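You operate a simulated robot arm through the tools that you are given. There is no shell and no other tool. Be economical: measure what you need, move in short steps, check, and stop when the job is done.

You run a simulated robot arm. Do the job below in one go: nothing can be reset, and whatever is moved stays where it is left.

## Task
Check and sort the cup in the loop, turn the dial off and slide the blue and purple clips in.
Fine: CLEAR goes on the green tray, HOLD on the purple tray.

It is judged by the outcome, as a careful person would: the job done as asked, and still so three seconds after it is handed in. It fails if anything else is knocked over, pushed out of place, dropped, spilled or broken.

## Robot
A 7-joint arm with a two-finger parallel gripper, fixed in place. Base frame: the origin is at the foot of the arm, x ahead of it, y to its left, z up; the work surface is at about z = 0.888. Units: m, degrees, N and s.
With the tool pointing down near the work surface it reaches from about 0.24 to 0.68 m from the base axis. Its first joint turns from -66.0 to 66.0 degrees. Payload 2.4 kg.
The tool frame sits at the grasp point between the pads (the TCP): z along the fingers, y along the line on which they close. The tips reach 0.03 m beyond it. Largest opening 0.094 m; finger width 0.028, thickness 0.01; the body of the gripper, 0.05 by 0.096 m, starts 0.055 m behind the TCP.
Orientation is that of the tool frame in the base frame, as [roll, pitch, yaw] about the fixed x, y, z axes, in that order (R = Rz(yaw) Ry(pitch) Rx(roll)). With the fingers straight down and closing along the base's y, the tool's x points along the base's -x, its y along +y and its z along -z.

## Interface
- The arm moves only by the tool send_rows. Its argument "plan" is a list that holds one entry, the list of rows, each a list of 7 numbers: the turn, a rotation vector about the tool's x, y, z in degrees, then the shift along the tool's x, y, z in cm, then the gripper command, from -1 (fully open) to 1 (shut), values between in proportion. In form: [[[wx, wy, wz, dx, dy, dz, fingers], ...]]. A call has 1 to 20 rows; each row shifts and turns the commanded pose from where the row before left it, along the tool's axes as they then stand. Each row takes 0.2 s and may step no farther than 0.05 m and 8.6 degrees from the row before; otherwise, or with a gripper value out of range, the whole call is refused. Where a pose cannot be reached the arm comes as near as it can. A force on the tool above 50 N (or 10 N above the force at the start of the call, whichever is more), or a blocked arm, ends the call early, and 0.2 s more pass. Each finger travels about 0.153 m/s and halts on what it meets, pressing with about 38 N; the grip force reading is that of the motor and also rises with nothing between the fingers. The clock runs only during rows and for 0.2 s after the last one: add rows that do not move to give the fingers time. The reply holds the time, the measured pose of the TCP, the force on the tool along the base axes, the opening and the grip force, in the units named above and with some noise.
- Cameras (640 x 400 px; columns grow to the right, rows downward): "scene" is fixed at [0.0425, 0.4942, 1.44]; the picture's right is [-0.49, -0.87, 0.00], its down [-0.52, 0.30, -0.80] and it looks along [0.70, -0.39, -0.60] (base axes); focal length 324 px, centre (320, 200). "wrist" rides on the gripper at [-0.037, 0, -0.058] in the tool frame; the picture's right is [0.00, -1.00, 0.00], its down [0.97, 0.00, -0.24] and it looks along [0.24, 0.00, 0.97] (tool axes); focal length 218 px, centre (320, 200).
- grab_frame(camera): a new picture of that camera. It takes no simulated time.
- measure_at(camera, pixels): for up to 12 pixels [column, row] of the newest picture of that camera ("zoom" is the newest enlarged one), the place [x, y, z] in the base frame of the surface seen there, good to about 0.002 m, but the place of the scene camera against the robot may be out by one fixed shift of up to 0.018 m in any direction. It takes no simulated time.
- inspect(camera, box): a new picture of the part [left, top, right, bottom] of that camera's present view, enlarged. It takes no simulated time.
- close_job(): hands the job in; it is judged then, once.

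Go step by step. Measure first, check grasps and placings, and put right what went wrong. The budget is 80 turns and 34 pictures, counting those below and the enlarged ones. Unless the task says otherwise, let go and move clear before handing in, and close with one line.

The tools are called as a command line: name --argument value ..., lists and objects as JSON in quotes. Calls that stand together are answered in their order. send_rows: Moves the arm, as the interface text tells. Its arguments: {"type":"object","properties":{"plan":{"type":"array","items":{"type":"array","items":{"type":"array","items":{"type":"number"}}}}},"required":["plan"]} The other tools are called the same way: grab_frame (camera) takes a picture; measure_at (camera, pixels) gives the place of the surface under pixels of a picture; inspect (camera, box) takes an enlarged picture of a part of a camera's view; close_job () hands the job in.

At the start:

```text
t: 0.0
position: [0.4371, 0.0957, 1.12]
tool_rot: [180.0, 0.0, -180.0]
ft_force: [0.7, -0.6, 0.7]
finger_gap: 0.0937
gripper_force: 0.0
```

scene: 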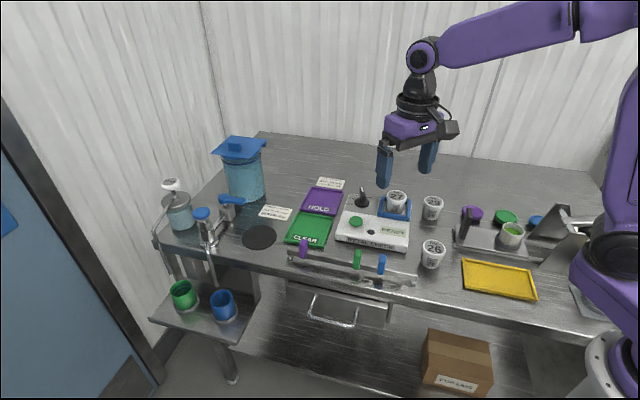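
wrist: 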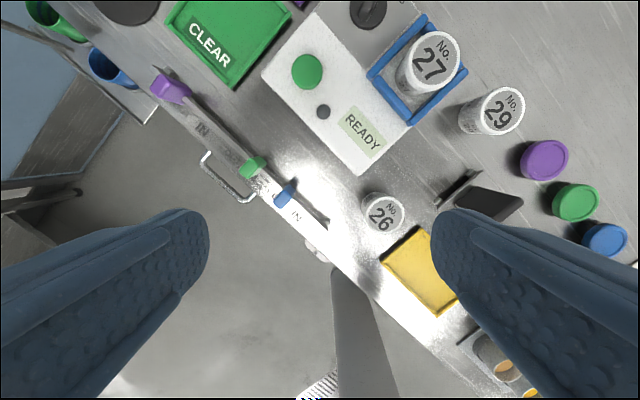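

The cup in the blue loop is No. 27, beside a white checker with a green button and a READY display. A black dial and a rail of clips are also visible, so I'll enlarge these areas to read the labels.

inspect --camera "scene" --box '[250, 170, 450, 295]'

inspect --camera "wrist" --box '[140, 0, 540, 250]'

```text
3.20 times, centred on (350, 232) of scene
```

zoom: 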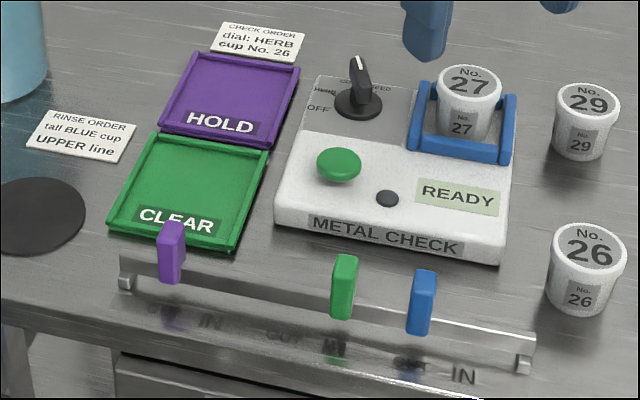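

```text
1.60 times, centred on (340, 125) of wrist
```

zoom: 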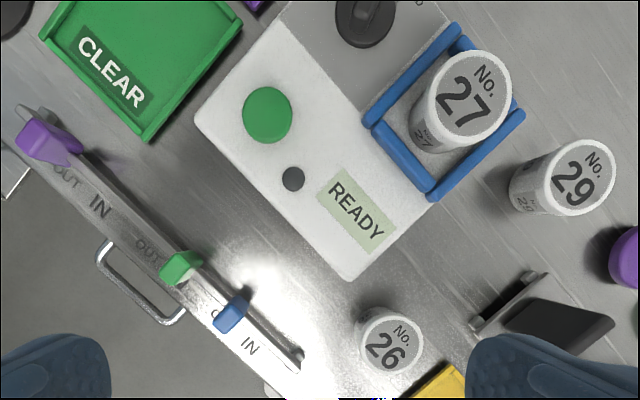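

The checker reads READY, and a card in the scene zoom says "CHECK ORDER dial: HERB cup No. 26". I'll take 3D positions from the wrist view first.

measure_at --camera "zoom" --pixels '[[267, 112], [293, 179], [355, 210], [460, 85], [365, 20], [70, 150], [185, 268], [235, 312], [130, 60], [380, 135], [430, 190], [515, 115]]'

grab_frame --camera "wrist"

```text
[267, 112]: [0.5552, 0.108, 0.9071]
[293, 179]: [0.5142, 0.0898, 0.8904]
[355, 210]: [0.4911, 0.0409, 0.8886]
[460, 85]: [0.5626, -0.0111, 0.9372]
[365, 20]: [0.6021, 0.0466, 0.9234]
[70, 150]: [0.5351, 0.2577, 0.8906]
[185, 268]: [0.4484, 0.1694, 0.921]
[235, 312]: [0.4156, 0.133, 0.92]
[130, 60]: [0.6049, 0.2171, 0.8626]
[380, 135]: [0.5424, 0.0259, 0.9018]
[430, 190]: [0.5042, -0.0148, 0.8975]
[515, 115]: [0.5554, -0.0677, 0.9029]
```

```text
29 pictures are left
```

wrist: 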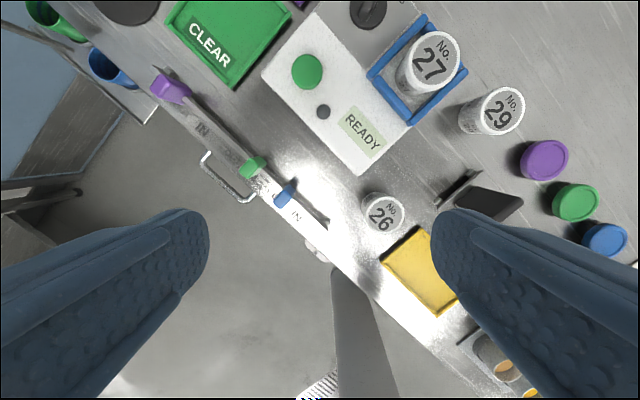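

I want to check the table height, since the checker top reads about 0.890. I'll compare matching points from the wrist and scene views.

measure_at --camera "wrist" --pixels '[[215, 40], [307, 70], [300, 20], [410, 150], [430, 60], [383, 212], [500, 110], [368, 10], [360, 120], [450, 130], [170, 90], [205, 130]]'

grab_frame --camera "scene"

measure_at --camera "scene" --pixels '[[356, 221], [371, 232], [310, 228], [397, 195], [432, 203], [432, 246], [362, 203], [304, 247], [357, 258], [382, 262], [321, 200], [430, 225]]'

```text
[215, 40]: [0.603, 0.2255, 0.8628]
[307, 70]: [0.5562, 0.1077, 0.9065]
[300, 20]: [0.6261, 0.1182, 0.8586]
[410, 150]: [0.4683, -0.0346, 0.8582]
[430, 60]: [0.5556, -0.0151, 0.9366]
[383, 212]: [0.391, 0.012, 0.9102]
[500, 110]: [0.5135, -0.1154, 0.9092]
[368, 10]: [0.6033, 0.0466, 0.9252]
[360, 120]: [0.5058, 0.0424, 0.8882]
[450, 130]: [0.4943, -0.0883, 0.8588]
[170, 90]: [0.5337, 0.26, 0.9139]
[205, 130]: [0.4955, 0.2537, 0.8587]
```

```text
28 pictures are left
```

scene: 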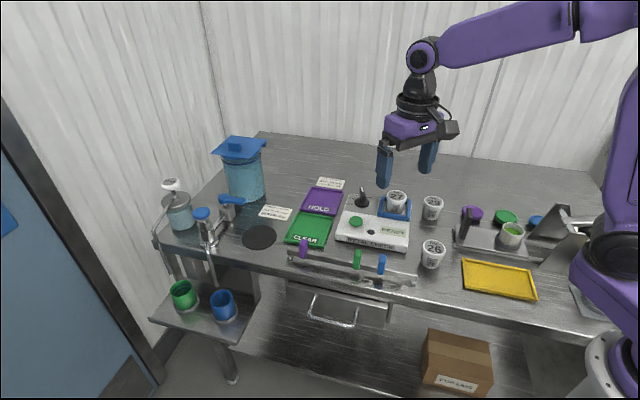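

```text
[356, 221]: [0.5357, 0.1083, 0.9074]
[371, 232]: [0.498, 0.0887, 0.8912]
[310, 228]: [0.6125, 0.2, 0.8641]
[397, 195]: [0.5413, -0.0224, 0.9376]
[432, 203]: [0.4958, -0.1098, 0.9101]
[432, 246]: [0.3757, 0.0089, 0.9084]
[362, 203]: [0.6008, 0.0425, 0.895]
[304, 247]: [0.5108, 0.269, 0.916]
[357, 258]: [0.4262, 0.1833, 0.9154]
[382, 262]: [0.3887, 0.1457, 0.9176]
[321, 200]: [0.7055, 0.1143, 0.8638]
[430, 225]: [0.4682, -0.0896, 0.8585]
```

Both cameras put the table at about 0.8585, and scene x reads about 0.016 low against the wrist. I'll move above the checker to read the dial's markings.

send_rows --plan '[[[0, 0, 0, -4, -1, 1, -1], [0, 0, 0, -4, -1, 1, -1], [0, 0, 0, -4, -1, 1, -1], [0, 0, 0, -2, -0.5, 1, -1], [0, 0, 0, 0, 0, 0, -1]]]'

inspect --camera "wrist" --box '[160, 0, 480, 200]'

```text
t: 1.2
position: [0.5787, 0.0607, 1.0795]
tool_rot: [-180.0, -0.1, 180.0]
ft_force: [-0.5, -0.3, 0.2]
finger_gap: 0.094
gripper_force: 0.0
```

```text
2.00 times, centred on (320, 100) of wrist
```

zoom: 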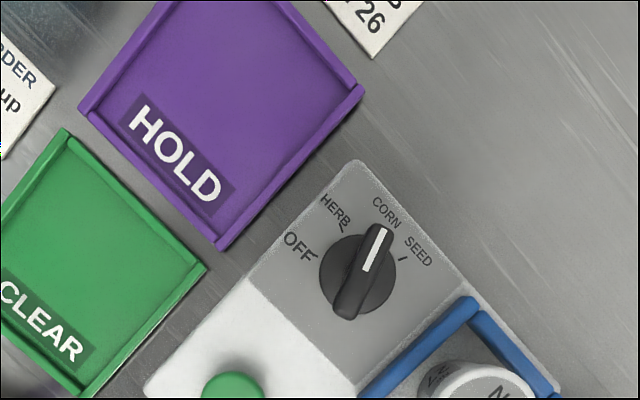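

The dial points at CORN, and its positions are OFF, HERB, CORN and SEED. The HERB card is for cup 26, not the cup in the loop, so I'll check cup 27 at the present setting. Next I'll measure the dial, button and trays.

measure_at --camera "zoom" --pixels '[[379, 235], [345, 308], [362, 270], [232, 380], [315, 255], [345, 228], [404, 258], [230, 100], [80, 105], [220, 240], [110, 250], [360, 90]]'

inspect --camera "wrist" --box '[220, 120, 460, 270]'

measure_at --camera "zoom" --pixels '[[120, 200], [400, 200], [150, 260], [560, 200]]'

```text
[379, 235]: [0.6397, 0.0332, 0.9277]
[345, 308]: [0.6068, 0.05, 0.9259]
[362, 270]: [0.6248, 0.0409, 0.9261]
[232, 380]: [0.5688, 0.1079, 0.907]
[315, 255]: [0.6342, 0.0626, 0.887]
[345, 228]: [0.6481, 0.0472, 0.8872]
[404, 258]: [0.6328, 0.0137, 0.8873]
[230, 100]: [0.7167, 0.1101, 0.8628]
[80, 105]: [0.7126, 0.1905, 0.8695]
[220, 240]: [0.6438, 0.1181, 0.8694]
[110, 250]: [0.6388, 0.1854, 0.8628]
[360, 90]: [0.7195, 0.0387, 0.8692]
```

```text
2.67 times, centred on (340, 195) of wrist
```

zoom: 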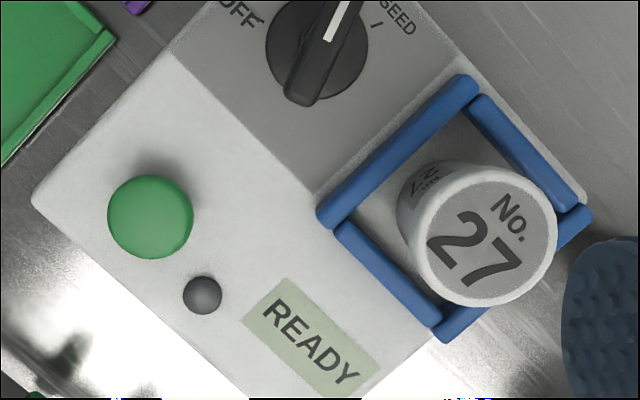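

```text
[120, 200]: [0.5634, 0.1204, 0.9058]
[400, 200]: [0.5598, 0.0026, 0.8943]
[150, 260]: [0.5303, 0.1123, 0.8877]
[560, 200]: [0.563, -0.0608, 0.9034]
```

The checker top is at 0.887 and the button sits at about (0.557, 0.108) with its top at 0.907. I'll shut the fingers and hover above it.

send_rows --plan '[[[0, 0, 0, 2.17, 4.5, 0, 1], [0, 0, 0, 0, 0.23, 4, 1], [0, 0, 0, 0, 0, 4, 1], [0, 0, 0, 0, 0, 4, 1], [0, 0, 0, 0, 0, 1, 1], [0, 0, 0, 0, 0, 0, 1]]]'

grab_frame --camera "wrist"

```text
t: 2.6
position: [0.555, 0.1076, 0.9498]
tool_rot: [-180.0, 0.1, 179.9]
ft_force: [-0.1, -1.0, -0.9]
finger_gap: 0.0
gripper_force: 33.0
```

```text
25 pictures are left
```

wrist: 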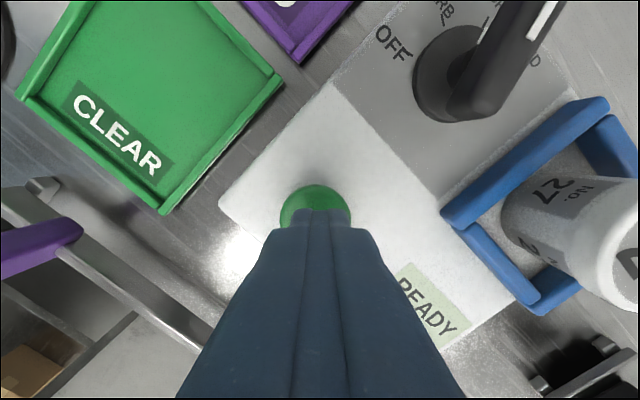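

The fingertips are centred over the green button at pixel (315, 205). I'll press in small steps and then lift.

send_rows --plan '[[[0, 0, 0, 0, 0, 0.6, 1], [0, 0, 0, 0, 0, 0.5, 1], [0, 0, 0, 0, 0, 0.3, 1], [0, 0, 0, 0, 0, 0.2, 1], [0, 0, 0, 0, 0, 0.2, 1], [0, 0, 0, 0, 0, 0.2, 1]]]'

inspect --camera "scene" --box '[320, 180, 440, 255]'

```text
t: 4.0
position: [0.5543, 0.1079, 0.9307]
tool_rot: [-179.9, 0.1, 179.9]
ft_force: [0.4, 1.0, 3.5]
finger_gap: 0.0
gripper_force: 33.2
```

```text
5.33 times, centred on (380, 218) of scene
```

zoom: 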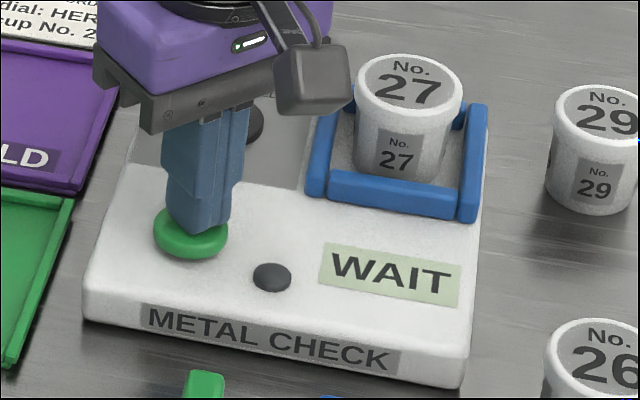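

The display now reads WAIT, so the press registered. I'll lift off and wait a few seconds.

send_rows --plan '[[[0, 0, 0, 0, 0, -2, 1], [0, 0, 0, 0, 0, -4, 1], [0, 0, 0, 0, 0, -4, 1], [0, 0, 0, 0, 0, 0, 1], [0, 0, 0, 0, 0, 0, 1], [0, 0, 0, 0, 0, 0, 1], [0, 0, 0, 0, 0, 0, 1], [0, 0, 0, 0, 0, 0, 1], [0, 0, 0, 0, 0, 0, 1], [0, 0, 0, 0, 0, 0, 1], [0, 0, 0, 0, 0, 0, 1]]]'

inspect --camera "scene" --box '[320, 180, 440, 255]'

```text
t: 6.4
position: [0.5549, 0.1066, 1.0295]
tool_rot: [180.0, 0.1, 180.0]
ft_force: [0.0, -0.2, 0.1]
finger_gap: 0.0
gripper_force: 33.4
```

```text
5.33 times, centred on (380, 218) of scene
```

zoom: 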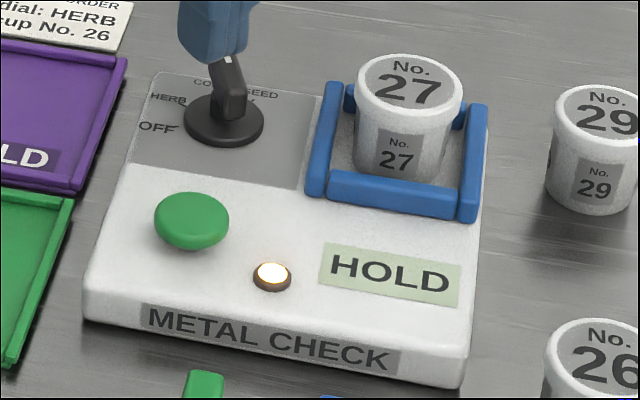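

The result is HOLD with the lamp lit, so cup 27 goes on the purple tray. I'll move above the cup, open the fingers and look.

send_rows --plan '[[[0, 0, 0, -0.2, -4, 0, 0], [0, 0, 0, -0.2, -4, 0, -1], [0, 0, 0, 0, -3.9, 0, -1], [0, 0, 0, 0, 0, 0, -1]]]'

grab_frame --camera "wrist"

```text
t: 7.4
position: [0.5595, -0.0101, 1.0308]
tool_rot: [180.0, 0.0, -179.9]
ft_force: [-0.1, 1.0, -0.7]
finger_gap: 0.0939
gripper_force: 0.0
```

```text
22 pictures are left
```

wrist: 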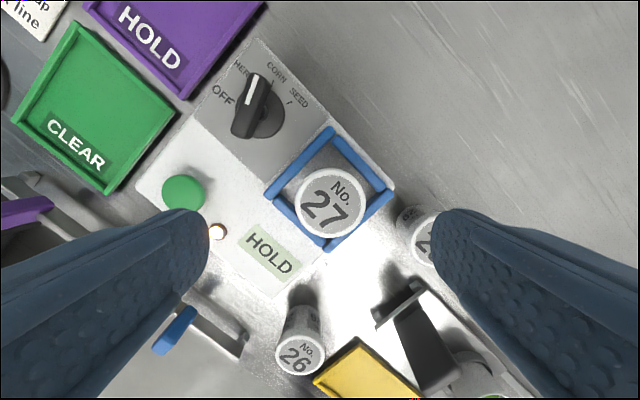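

measure_at --camera "wrist" --pixels '[[330, 203], [299, 203], [361, 203], [330, 173], [330, 233], [425, 240], [255, 90], [262, 75], [238, 132], [345, 130], [415, 210]]'

```text
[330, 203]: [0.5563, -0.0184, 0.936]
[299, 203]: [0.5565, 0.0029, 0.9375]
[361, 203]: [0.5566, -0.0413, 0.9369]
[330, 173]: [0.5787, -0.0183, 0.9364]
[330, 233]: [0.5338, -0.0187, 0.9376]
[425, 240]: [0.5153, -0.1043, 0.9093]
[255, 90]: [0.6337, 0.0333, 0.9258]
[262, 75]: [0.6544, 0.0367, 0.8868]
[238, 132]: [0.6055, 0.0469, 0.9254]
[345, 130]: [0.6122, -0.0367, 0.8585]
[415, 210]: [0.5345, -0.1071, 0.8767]
```

The cup lid is centred at (0.556, -0.019) with a top of 0.937 and a diameter of about 0.046. The loop's rails top out near 0.903, so I'll grip above them with TCP at about 0.938.

send_rows --plan '[[[0, 0, 0, 0.35, -0.89, 0, -0.6], [0, 0, 0, 0, 0, 4, -0.6], [0, 0, 0, 0, 0, 3.5, -0.6], [0, 0, 0, 0, 0, 1.8, -0.6], [0, 0, 0, 0, 0, 0, -0.6]]]'

inspect --camera "scene" --box '[320, 160, 480, 260]'

```text
t: 8.6
position: [0.5554, -0.0198, 0.9367]
tool_rot: [-180.0, 0.0, 180.0]
ft_force: [-0.2, 0.2, 0.0]
finger_gap: 0.0753
gripper_force: 0.1
```

```text
4.00 times, centred on (400, 210) of scene
```

zoom: 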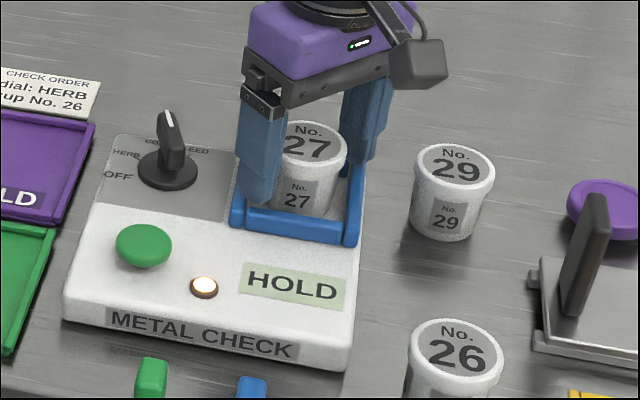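

The fingers straddle the cup cleanly above the loop. I'll close and lift straight up.

send_rows --plan '[[[0, 0, 0, 0, 0, 0, 0.3], [0, 0, 0, 0, 0, 0, 0.5], [0, 0, 0, 0, 0, 0, 0.5], [0, 0, 0, 0, 0, -2, 0.5], [0, 0, 0, 0, 0, -3, 0.5], [0, 0, 0, 0, 0, -4, 0.5], [0, 0, 0, 0, 0, 0, 0.5]]]'

inspect --camera "scene" --box '[290, 130, 480, 260]'

```text
t: 10.2
position: [0.5572, -0.0217, 1.0299]
tool_rot: [179.9, 0.0, 179.9]
ft_force: [-0.1, 0.9, 0.1]
finger_gap: 0.0507
gripper_force: 38.5
```

```text
3.08 times, centred on (385, 195) of scene
```

zoom: 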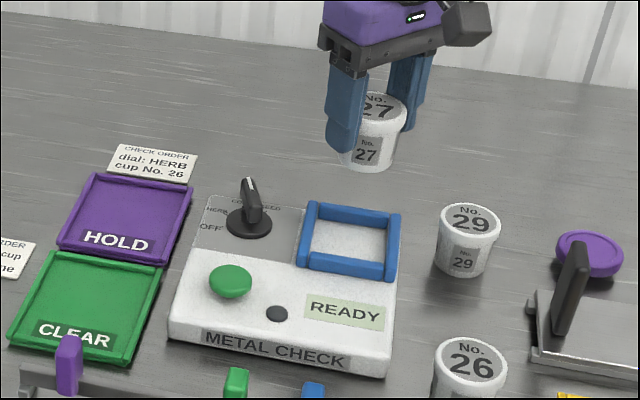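

The cup is held (gap 0.0507) and the loop is empty. I'll carry it high over to the near part of the purple tray.

send_rows --plan '[[[0, 0, 0, -3.4, 3.4, 0, 0.5], [0, 0, 0, -3.4, 3.4, 0, 0.5], [0, 0, 0, -3.4, 3.4, 0, 0.5], [0, 0, 0, -3.4, 3.4, 0, 0.5], [0, 0, 0, 0, 0, 0, 0.5], [0, 0, 0, 0, 0, 3, 0.5], [0, 0, 0, 0, 0, 3, 0.5], [0, 0, 0, 0, 0, 0, 0.5]]]'

inspect --camera "scene" --box '[270, 150, 430, 250]'

```text
t: 12.0
position: [0.6718, 0.1052, 0.9692]
tool_rot: [180.0, 0.0, 179.9]
ft_force: [-0.4, -0.3, -0.2]
finger_gap: 0.0505
gripper_force: 38.0
out of reach, approached as far as the arm can: row 4
```

```text
4.00 times, centred on (350, 200) of scene
```

zoom: 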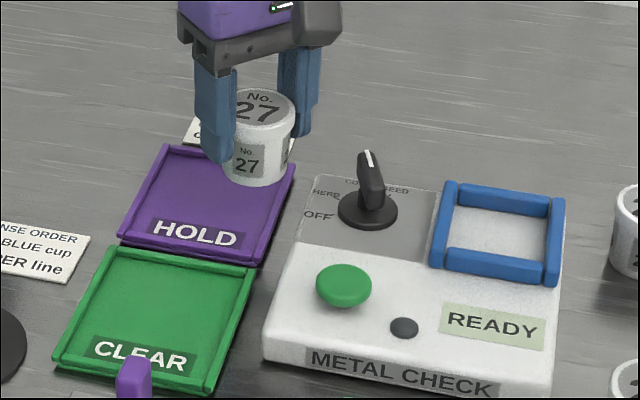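

The arm stops at r≈0.68, about 2 cm short of clearing the tray's near corner. I'll tilt the tool slightly outward about its closing axis to gain reach.

send_rows --plan '[[[0, -5, 0, 0, 0, 0, 0.5], [0, -5, 0, 0, 0, 0, 0.5], [0, 0, 0, 0, 0, 0, 0.5], [0, 0, 0, 0, 0, 0, 0.5]]]'

```text
t: 13.0
position: [0.6733, 0.1055, 0.9687]
tool_rot: [-179.9, 10.0, -179.9]
ft_force: [-0.6, -0.6, -0.7]
finger_gap: 0.0506
gripper_force: 38.3
```

The tilt is pitch 10° with the tool pointing outward. I'll shift to about (0.695, 0.117).

send_rows --plan '[[[0, 0, 0, -1.1, 0.6, 0.19, 0.5], [0, 0, 0, -1.07, 0.6, 0.19, 0.5], [0, 0, 0, 0, 0, 0, 0.5], [0, 0, 0, 0, 0, 0, 0.5]]]'

grab_frame --camera "wrist"

```text
t: 14.0
position: [0.6956, 0.1159, 0.9682]
tool_rot: [-180.0, 10.0, 180.0]
ft_force: [0.0, -0.6, -1.3]
finger_gap: 0.0504
gripper_force: 38.2
```

```text
18 pictures are left
```

wrist: 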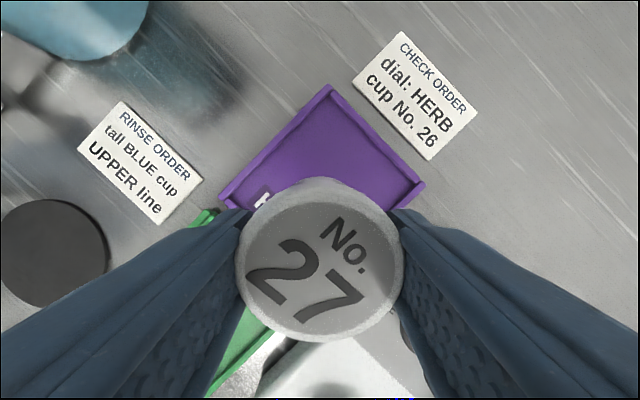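

The tray's near corner sits under the cup and the alignment looks right. I'll lower vertically in the base frame to just above contact.

send_rows --plan '[[[0, 0, 0, 0.348, 0, 1.97, 0.5], [0, 0, 0, 0.348, 0, 1.97, 0.5], [0, 0, 0, 0.104, 0, 0.591, 0.5], [0, 0, 0, 0.035, 0, 0.197, 0.5], [0, 0, 0, 0.035, 0, 0.197, 0.5], [0, 0, 0, 0, 0, 0, 0.5]]]'

inspect --camera "scene" --box '[270, 150, 430, 250]'

```text
t: 15.4
position: [0.6956, 0.1177, 0.9183]
tool_rot: [-179.9, 9.9, -180.0]
ft_force: [0.3, -0.2, -1.0]
finger_gap: 0.0504
gripper_force: 37.9
```

```text
4.00 times, centred on (350, 200) of scene
```

zoom: 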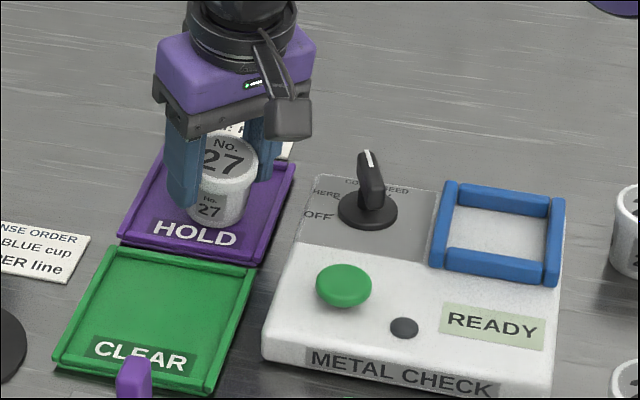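

The cup is inside the tray outline and just off the floor. I'll creep down until the force rises.

send_rows --plan '[[[0, 0, 0, 0.026, 0, 0.148, 0.5], [0, 0, 0, 0.026, 0, 0.148, 0.5], [0, 0, 0, 0.026, 0, 0.148, 0.5], [0, 0, 0, 0, 0, 0, 0.5]]]'

```text
t: 16.4
position: [0.6962, 0.1167, 0.9165]
tool_rot: [-180.0, 10.2, -180.0]
ft_force: [-4.1, -0.3, 18.9]
finger_gap: 0.0505
gripper_force: 38.0
```

Contact reads about 19 N. I'll ease up slightly and open gently.

send_rows --plan '[[[0, 0, 0, -0.035, 0, -0.2, 0.5], [0, 0, 0, 0, 0, 0, -0.1], [0, 0, 0, 0, 0, 0, -0.2], [0, 0, 0, 0, 0, 0, -0.5], [0, 0, 0, 0, 0, 0, -0.5]]]'

inspect --camera "scene" --box '[270, 150, 430, 250]'

```text
t: 17.6
position: [0.6955, 0.1176, 0.9152]
tool_rot: [-180.0, 10.0, 180.0]
ft_force: [0.2, -0.7, 1.0]
finger_gap: 0.0704
gripper_force: 0.1
```

```text
4.00 times, centred on (350, 200) of scene
```

zoom: 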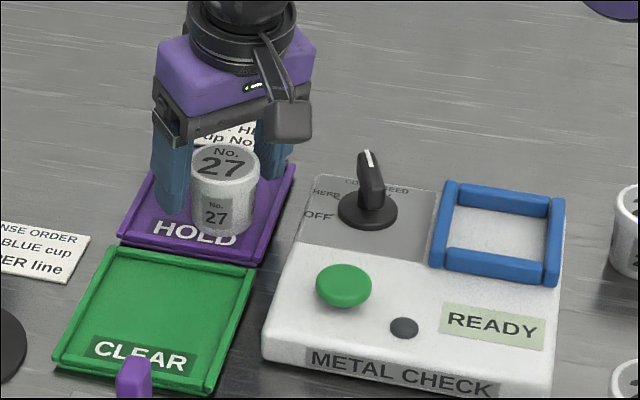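

Cup 27 stands upright on the HOLD tray. I'll retract along the tool axis, level the tool, then move over the dial and line up with its handle.

send_rows --plan '[[[0, 0, 0, 0, 0, -3, -0.6], [0, 0, 0, 0, 0, -4, -0.6], [0, 0, 0, 0, 0, -3, -0.6], [0, 5, 0, 0, 0, 0, -0.6], [0, 5, 0, 0, 0, 0, -0.6], [0, 0, 0, 2.9, -3.8, 0, -0.6], [0, 0, 0, 2.8, -3.7, 0, -0.6], [0, 0, 7, 0, 0, 0, -0.6], [0, 0, 7, 0, 0, 0, -0.6], [0, 0, 7, 0, 0, 0, -0.6], [0, 0, 6, 0, 0, 0, -0.6], [0, 0, 0, 0, 0, 0, -0.6]]]'

grab_frame --camera "wrist"

```text
t: 20.2
position: [0.6218, 0.0409, 1.0152]
tool_rot: [-179.9, -0.1, 153.0]
ft_force: [0.4, -0.9, 0.3]
finger_gap: 0.0754
gripper_force: 0.0
```

```text
15 pictures are left
```

wrist: 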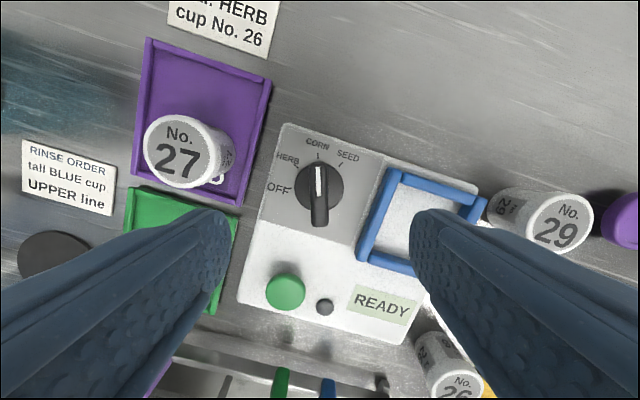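

The handle is now vertical in the wrist view (pixels 320, 165–225), so the tool is aligned. I'll zoom in for the exact tick directions.

inspect --camera "wrist" --box '[256, 130, 384, 210]'

measure_at --camera "zoom" --pixels '[[315, 200], [315, 280], [320, 370], [230, 315], [435, 315], [170, 292], [212, 170], [312, 130], [420, 165], [320, 220]]'

```text
5.00 times, centred on (320, 170) of wrist
```

zoom: 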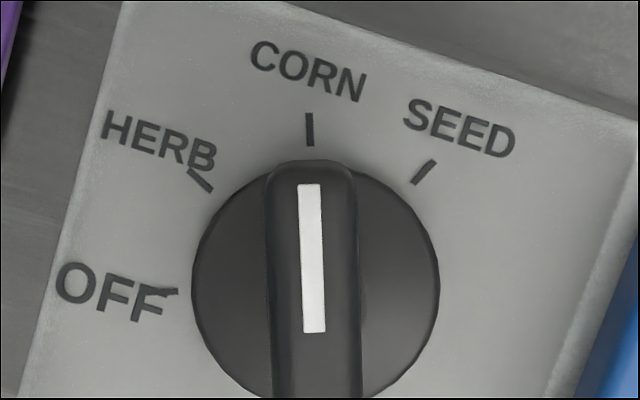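

```text
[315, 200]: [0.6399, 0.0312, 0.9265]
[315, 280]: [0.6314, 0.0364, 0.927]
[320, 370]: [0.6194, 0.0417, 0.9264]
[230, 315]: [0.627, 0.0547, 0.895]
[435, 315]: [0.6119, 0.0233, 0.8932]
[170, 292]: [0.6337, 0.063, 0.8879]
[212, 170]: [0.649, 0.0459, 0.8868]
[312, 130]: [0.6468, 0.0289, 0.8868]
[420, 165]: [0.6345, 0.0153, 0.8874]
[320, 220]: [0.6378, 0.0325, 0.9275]
```

The ticks are 45° apart, so OFF is 90° counter-clockwise from CORN, and the pivot is about (0.6225, 0.0385). I'll narrow the fingers, descend to TCP z≈0.931 and grip the handle.

send_rows --plan '[[[0, 0, 0, -0.17, -0.18, 0, 0.3], [0, 0, 0, 0, 0, 3, 0.3], [0, 0, 0, 0, 0, 3, 0.3], [0, 0, 0, 0, 0, 2.4, 0.3], [0, 0, 0, 0, 0, 0, 0.3], [0, 0, 0, 0, 0, 0, 1], [0, 0, 0, 0, 0, 0, 1]]]'

```text
t: 21.8
position: [0.6244, 0.0409, 0.9317]
tool_rot: [179.8, 0.1, 153.1]
ft_force: [-3.4, 4.4, 26.2]
finger_gap: 0.0239
gripper_force: 44.5
```

The gap stopped at 0.0239 with 26 N upward, which is wider than I expected for the handle. I'll look before turning anything.

inspect --camera "wrist" --box '[200, 80, 440, 230]'

inspect --camera "scene" --box '[310, 160, 438, 240]'

```text
2.67 times, centred on (320, 155) of wrist
```

zoom: 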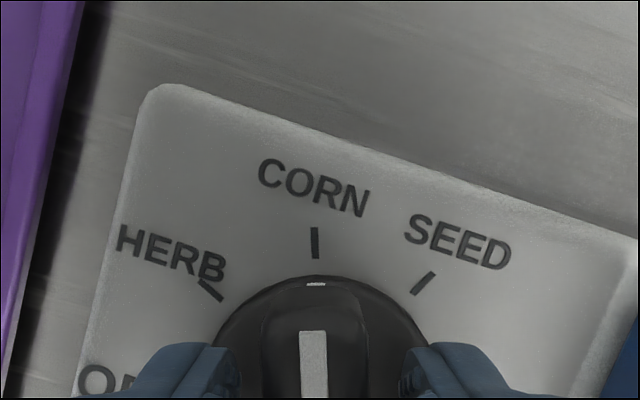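

```text
5.00 times, centred on (374, 200) of scene
```

zoom: 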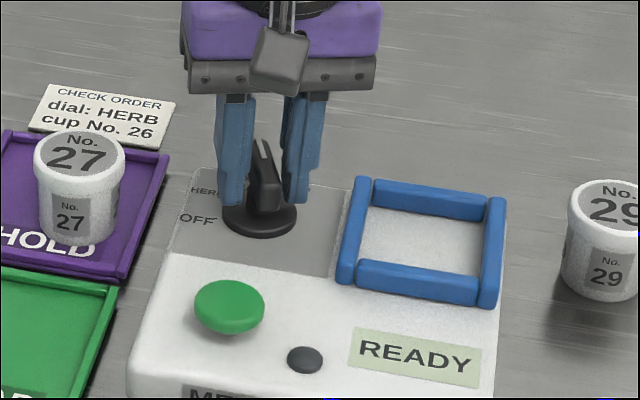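

The fingertips are bearing on the raised skirt of the disc. I'll open a little, lift 0.6 cm and grip again.

send_rows --plan '[[[0, 0, 0, 0, 0, -0.3, 0.3], [0, 0, 0, 0, 0, -0.3, 0.3], [0, 0, 0, 0, 0, 0, 1], [0, 0, 0, 0, 0, 0, 1], [0, 0, 0, 0, 0, 0, 1]]]'

```text
t: 23.0
position: [0.623, 0.0408, 0.9373]
tool_rot: [179.8, 0.1, 153.0]
ft_force: [-2.6, 6.2, 26.4]
finger_gap: 0.0128
gripper_force: 45.5
```

The gap is now 0.0128, so the handle is held, but there's still a 26 N preload. I'll reopen, recentre by 2 mm, lift a touch and regrip.

send_rows --plan '[[[0, 0, 0, 0, 0, 0, 0.5], [0, 0, 0, 0, 0.2, -0.3, 0.5], [0, 0, 0, 0, 0, 0, 0.5]]]'

send_rows --plan '[[[0, 0, 0, 0, 0, 0, 1], [0, 0, 0, 0, 0, 0, 1]]]'

```text
t: 23.8
position: [0.6222, 0.0404, 0.9384]
tool_rot: [-179.7, -0.1, 152.9]
ft_force: [-0.6, -0.5, -0.7]
finger_gap: 0.0233
gripper_force: 0.0
```

```text
t: 24.4
position: [0.6231, 0.0409, 0.9382]
tool_rot: [-179.9, -0.1, 153.0]
ft_force: [0.4, -0.3, -7.9]
finger_gap: 0.013
gripper_force: 45.2
```

The grip is now clean with low side forces. I'll turn about the tool axis by the first 45°.

send_rows --plan '[[[0, 0, -7.5, 0, 0, 0, 1], [0, 0, -7.5, 0, 0, 0, 1], [0, 0, -7.5, 0, 0, 0, 1], [0, 0, -7.5, 0, 0, 0, 1], [0, 0, -7.5, 0, 0, 0, 1], [0, 0, -7.5, 0, 0, 0, 1], [0, 0, 0, 0, 0, 0, 1]]]'

```text
t: 26.0
position: [0.6235, 0.0407, 0.9379]
tool_rot: [-180.0, -0.1, -161.9]
ft_force: [0.5, -7.3, -18.2]
finger_gap: 0.0129
gripper_force: 45.1
```

It has turned 45° and is pulling up slightly (-18 N), so I'll lower 1 mm and turn the remaining 45°.

send_rows --plan '[[[0, 0, -7.5, 0, 0, 0.1, 1], [0, 0, -7.5, 0, 0, 0, 1], [0, 0, -7.5, 0, 0, 0, 1], [0, 0, -7.5, 0, 0, 0, 1], [0, 0, -7.5, 0, 0, 0, 1], [0, 0, -7.5, 0, 0, 0, 1], [0, 0, 0, 0, 0, 0, 1]]]'

```text
t: 27.6
position: [0.6228, 0.0399, 0.9395]
tool_rot: [179.9, 0.0, -117.0]
ft_force: [-1.9, -14.7, -5.2]
finger_gap: 0.0129
gripper_force: 44.8
```

The tool has turned 90° in total. I'll release, lift and look.

send_rows --plan '[[[0, 0, 0, 0, 0, 0, 0.5], [0, 0, 0, 0, 0, 0, 0.5], [0, 0, 0, 0, 0, -3, 0.5], [0, 0, 0, 0, 0, -4, 0.5], [0, 0, 0, 0, 0, -2, 0.5], [0, 0, 0, 0, 0, 0, 0.5]]]'

grab_frame --camera "wrist"

```text
t: 29.0
position: [0.6234, 0.0411, 1.0274]
tool_rot: [179.9, 0.0, -117.0]
ft_force: [0.2, 0.6, -0.1]
finger_gap: 0.0236
gripper_force: 0.0
```

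```text
11 pictures are left
```

wrist: 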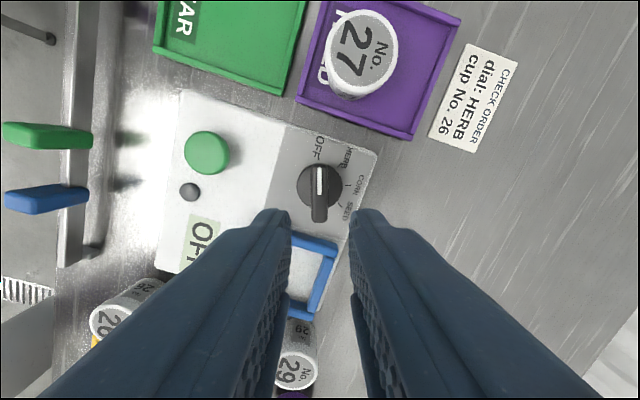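

The display now reads OFF and the pointer is on OFF, so the dial is done. I'll move over the rail and turn so the fingers close along it.

send_rows --plan '[[[0, 0, 0, 0, 4.3, 0, 0.2], [0, 0, 0, 0, 4.3, 0, 0.2], [0, 0, 0, 0, 4.3, 0, 0.2], [0, 0, 0, 0, 4.3, 0, 0.2], [0, 0, 0, 0, 4.3, 0, 0.2], [0, 0, 8.15, 0, 0, 0, 0.2], [0, 0, 8.15, 0, 0, 0, 0.2], [0, 0, 8.15, 0, 0, 0, 0.2], [0, 0, 8.15, 0, 0, 0, 0.2], [0, 0, 8.15, 0, 0, 0, 0.2], [0, 0, 8.15, 0, 0, 0, 0.2], [0, 0, 8.15, 0, 0, 0, 0.2], [0, 0, 8.15, 0, 0, 0, 0.2], [0, 0, 8.15, 0, 0, 0, 0.2], [0, 0, 8.15, 0, 0, 0, 0.2], [0, 0, 8.15, 0, 0, 0, 0.2], [0, 0, 8.15, 0, 0, 0, 0.2], [0, 0, 8.15, 0, 0, 0, 0.2], [0, 0, 0, 0, 0, 0, 0.2]]]'

grab_frame --camera "wrist"

```text
t: 33.0
position: [0.431, 0.1388, 1.0269]
tool_rot: [-180.0, 0.1, 136.9]
ft_force: [0.6, -0.3, 1.0]
finger_gap: 0.0376
gripper_force: 0.0
```

```text
10 pictures are left
```

wrist: 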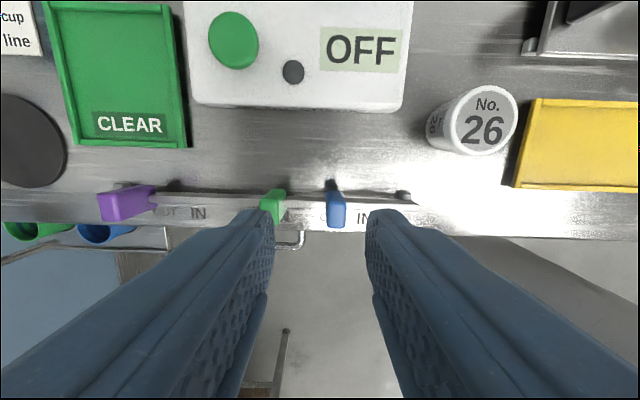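

The rail is horizontal in view, with the blue clip at (336, 208), an IN label at (363, 217), the purple clip at (125, 203) and its IN at (198, 212). I'll zoom and measure.

inspect --camera "wrist" --box '[90, 100, 430, 312]'

measure_at --camera "wrist" --pixels '[[336, 222], [336, 200], [330, 187], [273, 212], [115, 205], [140, 202], [197, 213], [168, 212], [361, 218], [404, 196], [122, 187], [300, 215]]'

```text
1.88 times, centred on (260, 206) of wrist
```

zoom: 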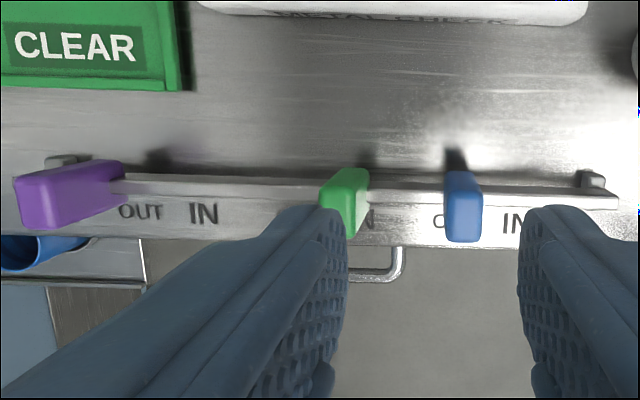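

```text
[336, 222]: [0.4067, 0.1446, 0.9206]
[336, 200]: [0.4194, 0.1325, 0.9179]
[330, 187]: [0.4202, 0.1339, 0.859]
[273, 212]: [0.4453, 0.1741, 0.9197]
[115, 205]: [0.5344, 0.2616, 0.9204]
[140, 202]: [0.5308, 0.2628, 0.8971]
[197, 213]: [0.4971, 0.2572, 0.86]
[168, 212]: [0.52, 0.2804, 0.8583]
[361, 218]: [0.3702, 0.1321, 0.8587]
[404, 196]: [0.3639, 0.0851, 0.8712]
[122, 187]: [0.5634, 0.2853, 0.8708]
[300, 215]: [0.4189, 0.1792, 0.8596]
```

The labels put the OUT→IN travel at about 0.033 m along (-0.705, -0.709), and green is already IN. I'll descend on the blue clip at (0.413, 0.1385) with a narrow opening and grip it.

send_rows --plan '[[[0, 0, 2, 0, 0, 0, 0.3], [0, 0, 0, 1.25, -1.29, 0, 0.3], [0, 0, 0, 0, 0, 4, 0.3], [0, 0, 0, 0, 0, 3.5, 0.3], [0, 0, 0, 0, 0, 1.5, 0.3], [0, 0, 0, 0, 0, 0.6, 0.3], [0, 0, 0, 0, 0, 0, 0.3]]]'

inspect --camera "scene" --box '[280, 220, 430, 314]'

```text
t: 34.6
position: [0.4135, 0.1373, 0.9321]
tool_rot: [-179.8, 0.0, 135.0]
ft_force: [-0.7, -0.1, 0.4]
finger_gap: 0.0328
gripper_force: 0.0
```

```text
4.26 times, centred on (355, 267) of scene
```

zoom: 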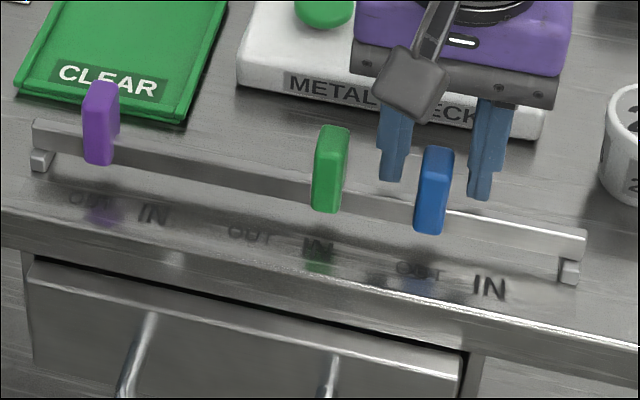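

The fingers sit on either side of the blue clip. I'll close on it and check the gap.

send_rows --plan '[[[0, 0, 0, 0, 0, 0.2, 0.3], [0, 0, 0, 0, 0, 0, 1], [0, 0, 0, 0, 0, 0, 1]]]'

```text
t: 35.4
position: [0.4107, 0.1383, 0.93]
tool_rot: [-180.0, 0.0, 135.0]
ft_force: [-3.5, -3.7, 6.9]
finger_gap: 0.0156
gripper_force: 44.7
```

The clip is held at gap 0.0156. I'll slide it 3.3 cm toward IN, along tool -y.

send_rows --plan '[[[0, 0, 0, 0, -0.6, 0, 1], [0, 0, 0, 0, -0.6, 0, 1], [0, 0, 0, 0, -0.6, 0, 1], [0, 0, 0, 0, -0.6, 0, 1], [0, 0, 0, 0, -0.5, 0, 1], [0, 0, 0, 0, -0.4, 0, 1], [0, 0, 0, 0, 0, 0, 1]]]'

inspect --camera "scene" --box '[280, 220, 430, 314]'

```text
t: 37.0
position: [0.3901, 0.1147, 0.9291]
tool_rot: [-179.9, 0.0, 135.1]
ft_force: [-0.2, -0.8, -16.1]
finger_gap: 0.0157
gripper_force: 45.3
```

```text
4.26 times, centred on (355, 267) of scene
```

zoom: 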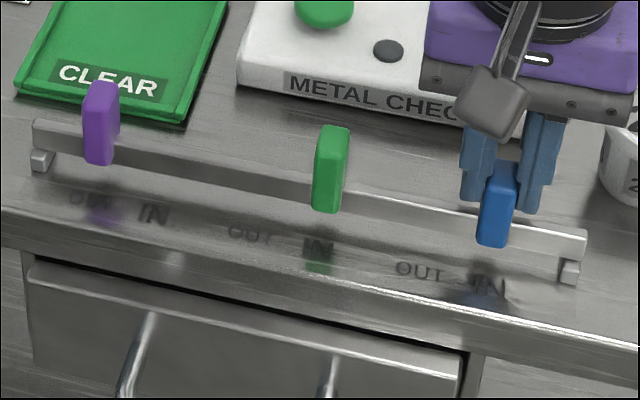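

Blue moved 0.031 m and sits just short of IN: it is 8 px right of its label, while green is 13 px right of its own. I'll nudge 0.25 cm more, release and lift.

send_rows --plan '[[[0, 0, 0, 0, -0.25, 0, 1], [0, 0, 0, 0, 0, 0, 1]]]'

send_rows --plan '[[[0, 0, 0, 0, 0, 0, 0.3], [0, 0, 0, 0, 0, 0, 0.3], [0, 0, 0, 0, 0, -3, 0.3], [0, 0, 0, 0, 0, -4, 0.3], [0, 0, 0, 0, 0, -1, 0.3], [0, 0, 0, 0, 0, 0, 0.3]]]'

```text
t: 37.6
position: [0.3879, 0.1122, 0.9279]
tool_rot: [-179.9, 0.0, 135.0]
ft_force: [8.1, -8.7, -39.5]
finger_gap: 0.0158
gripper_force: 45.3
```

```text
t: 39.0
position: [0.386, 0.1125, 1.0126]
tool_rot: [-180.0, 0.0, 135.1]
ft_force: [-0.4, -0.3, -0.8]
finger_gap: 0.0329
gripper_force: 0.1
```

Blue is released. I'll travel along the rail to above the purple clip and check the alignment.

send_rows --plan '[[[0, 0, 0, 0, 4.28, 0, 0.3], [0, 0, 0, 0, 4.28, 0, 0.3], [0, 0, 0, 0, 4.28, 0, 0.3], [0, 0, 0, 0, 4.28, 0, 0.3], [0, 0, 0, 0.1, 4.28, 0, 0.3], [0, 0, 0, 0, 0, 0, 0.3]]]'

grab_frame --camera "wrist"

measure_at --camera "wrist" --pixels '[[320, 205], [320, 215], [312, 210], [328, 210]]'

```text
t: 40.4
position: [0.5361, 0.2644, 1.0075]
tool_rot: [180.0, -0.1, 135.0]
ft_force: [0.9, 0.7, 0.3]
finger_gap: 0.033
gripper_force: 0.1
```

```text
6 pictures are left
```

wrist: 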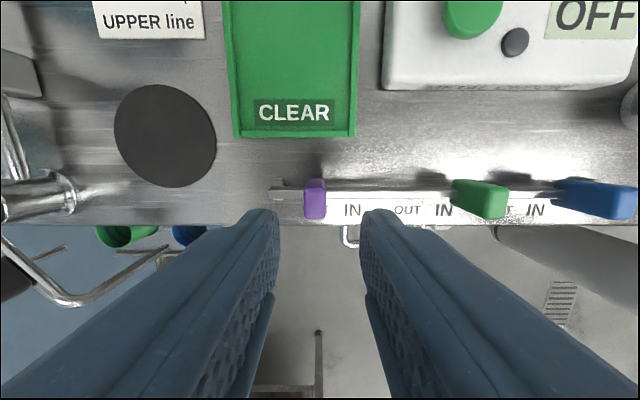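

```text
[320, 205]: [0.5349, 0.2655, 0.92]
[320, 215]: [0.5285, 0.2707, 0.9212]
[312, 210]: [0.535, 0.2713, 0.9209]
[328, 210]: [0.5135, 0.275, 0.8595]
```

The purple clip's top is centred near pixel (315, 207), about 3 mm along +y from the TCP. I'll correct, descend and grip.

send_rows --plan '[[[0, 0, 0, 0.1, 0.28, 0, 0.3], [0, 0, 0, 0, 0, 3.5, 0.3], [0, 0, 0, 0, 0, 2.5, 0.3], [0, 0, 0, 0, 0, 1.2, 0.3], [0, 0, 0, 0, 0, 0.5, 0.3], [0, 0, 0, 0, 0, 0, 0.3], [0, 0, 0, 0, 0, 0, 1], [0, 0, 0, 0, 0, 0, 1]]]'

```text
t: 42.2
position: [0.5383, 0.2667, 0.9316]
tool_rot: [-179.9, -0.1, 135.0]
ft_force: [-11.2, -8.1, 2.9]
finger_gap: 0.0155
gripper_force: 45.1
```

The purple clip is gripped at gap 0.0155. I'll slide it 3.4 cm toward IN.

send_rows --plan '[[[0, 0, 0, 0, -0.6, 0, 1], [0, 0, 0, 0, -0.6, 0, 1], [0, 0, 0, 0, -0.6, 0, 1], [0, 0, 0, 0, -0.6, 0, 1], [0, 0, 0, 0, -0.5, 0, 1], [0, 0, 0, 0, -0.5, 0, 1], [0, 0, 0, 0, 0, 0, 1]]]'

inspect --camera "scene" --box '[280, 220, 430, 314]'

```text
t: 43.8
position: [0.5162, 0.2449, 0.9325]
tool_rot: [179.9, 0.0, 135.1]
ft_force: [-2.1, 2.2, -12.3]
finger_gap: 0.0158
gripper_force: 44.7
```

```text
4.26 times, centred on (355, 267) of scene
```

zoom: 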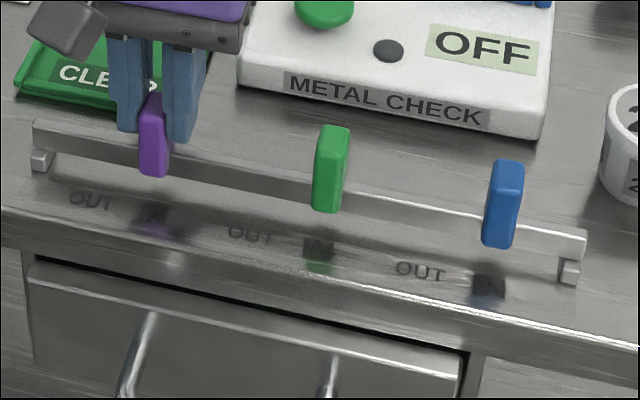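

Purple has moved 0.031 m, slightly less than blue's 0.034. I'll push another 0.3 cm, then release and lift.

send_rows --plan '[[[0, 0, 0, 0, -0.3, 0, 1], [0, 0, 0, 0, 0, 0, 1]]]'

send_rows --plan '[[[0, 0, 0, 0, 0, 0, 0.3], [0, 0, 0, 0, 0, 0, 0.3], [0, 0, 0, 0, 0, -3, 0.3], [0, 0, 0, 0, 0, -4, 0.3], [0, 0, 0, 0, 0, -4, 0.3], [0, 0, 0, 0, -4, 0, 0.3], [0, 0, 0, 0, -4, 0, 0.3], [0, 0, 0, 0, 0, 0, 0.3]]]'

grab_frame --camera "wrist"

grab_frame --camera "scene"

```text
t: 44.4
position: [0.5136, 0.2421, 0.9315]
tool_rot: [-179.9, -0.2, 135.2]
ft_force: [0.6, 0.8, -24.6]
finger_gap: 0.0155
gripper_force: 45.3
```

```text
t: 46.2
position: [0.4578, 0.1853, 1.0458]
tool_rot: [-180.0, 0.0, 135.1]
ft_force: [0.7, -0.3, -0.3]
finger_gap: 0.0329
gripper_force: 0.0
```

```text
4 pictures are left
```

wrist: 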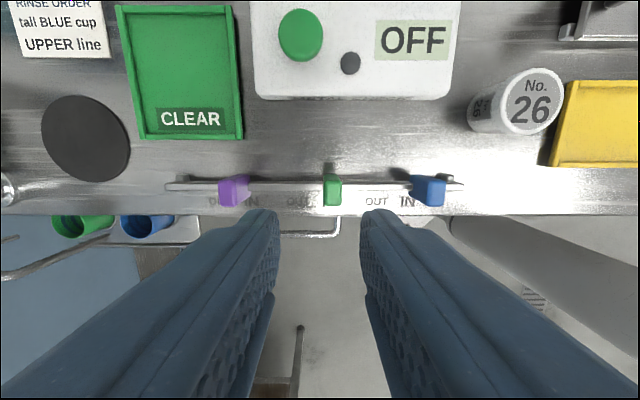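

```text
3 pictures are left
```

scene: 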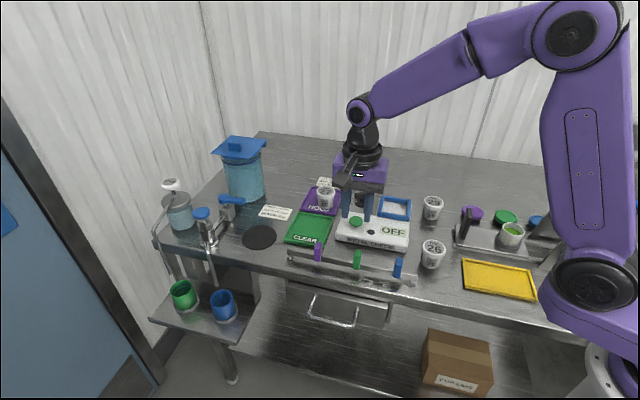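

inspect --camera "scene" --box '[270, 170, 430, 295]'

```text
3.20 times, centred on (350, 232) of scene
```

zoom: 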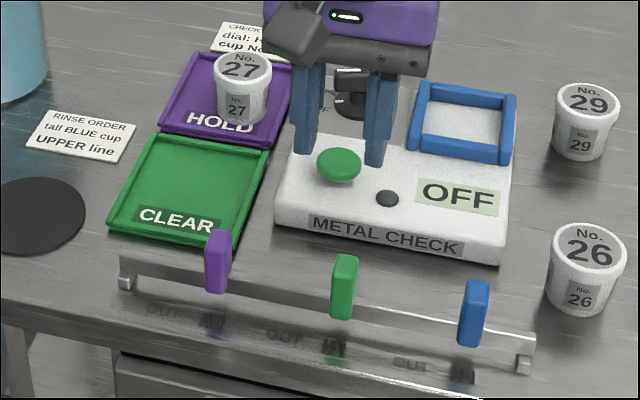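

Cup 27 is upright on HOLD, the display reads OFF, and the purple and blue clips cover their IN labels. The gripper is clear, so I'm handing in.

close_job

```text
The job is handed in.
```

Cup 27 was checked with the dial left at CORN, came up HOLD and is on the purple tray; the dial is off, and the blue and purple clips are slid in.
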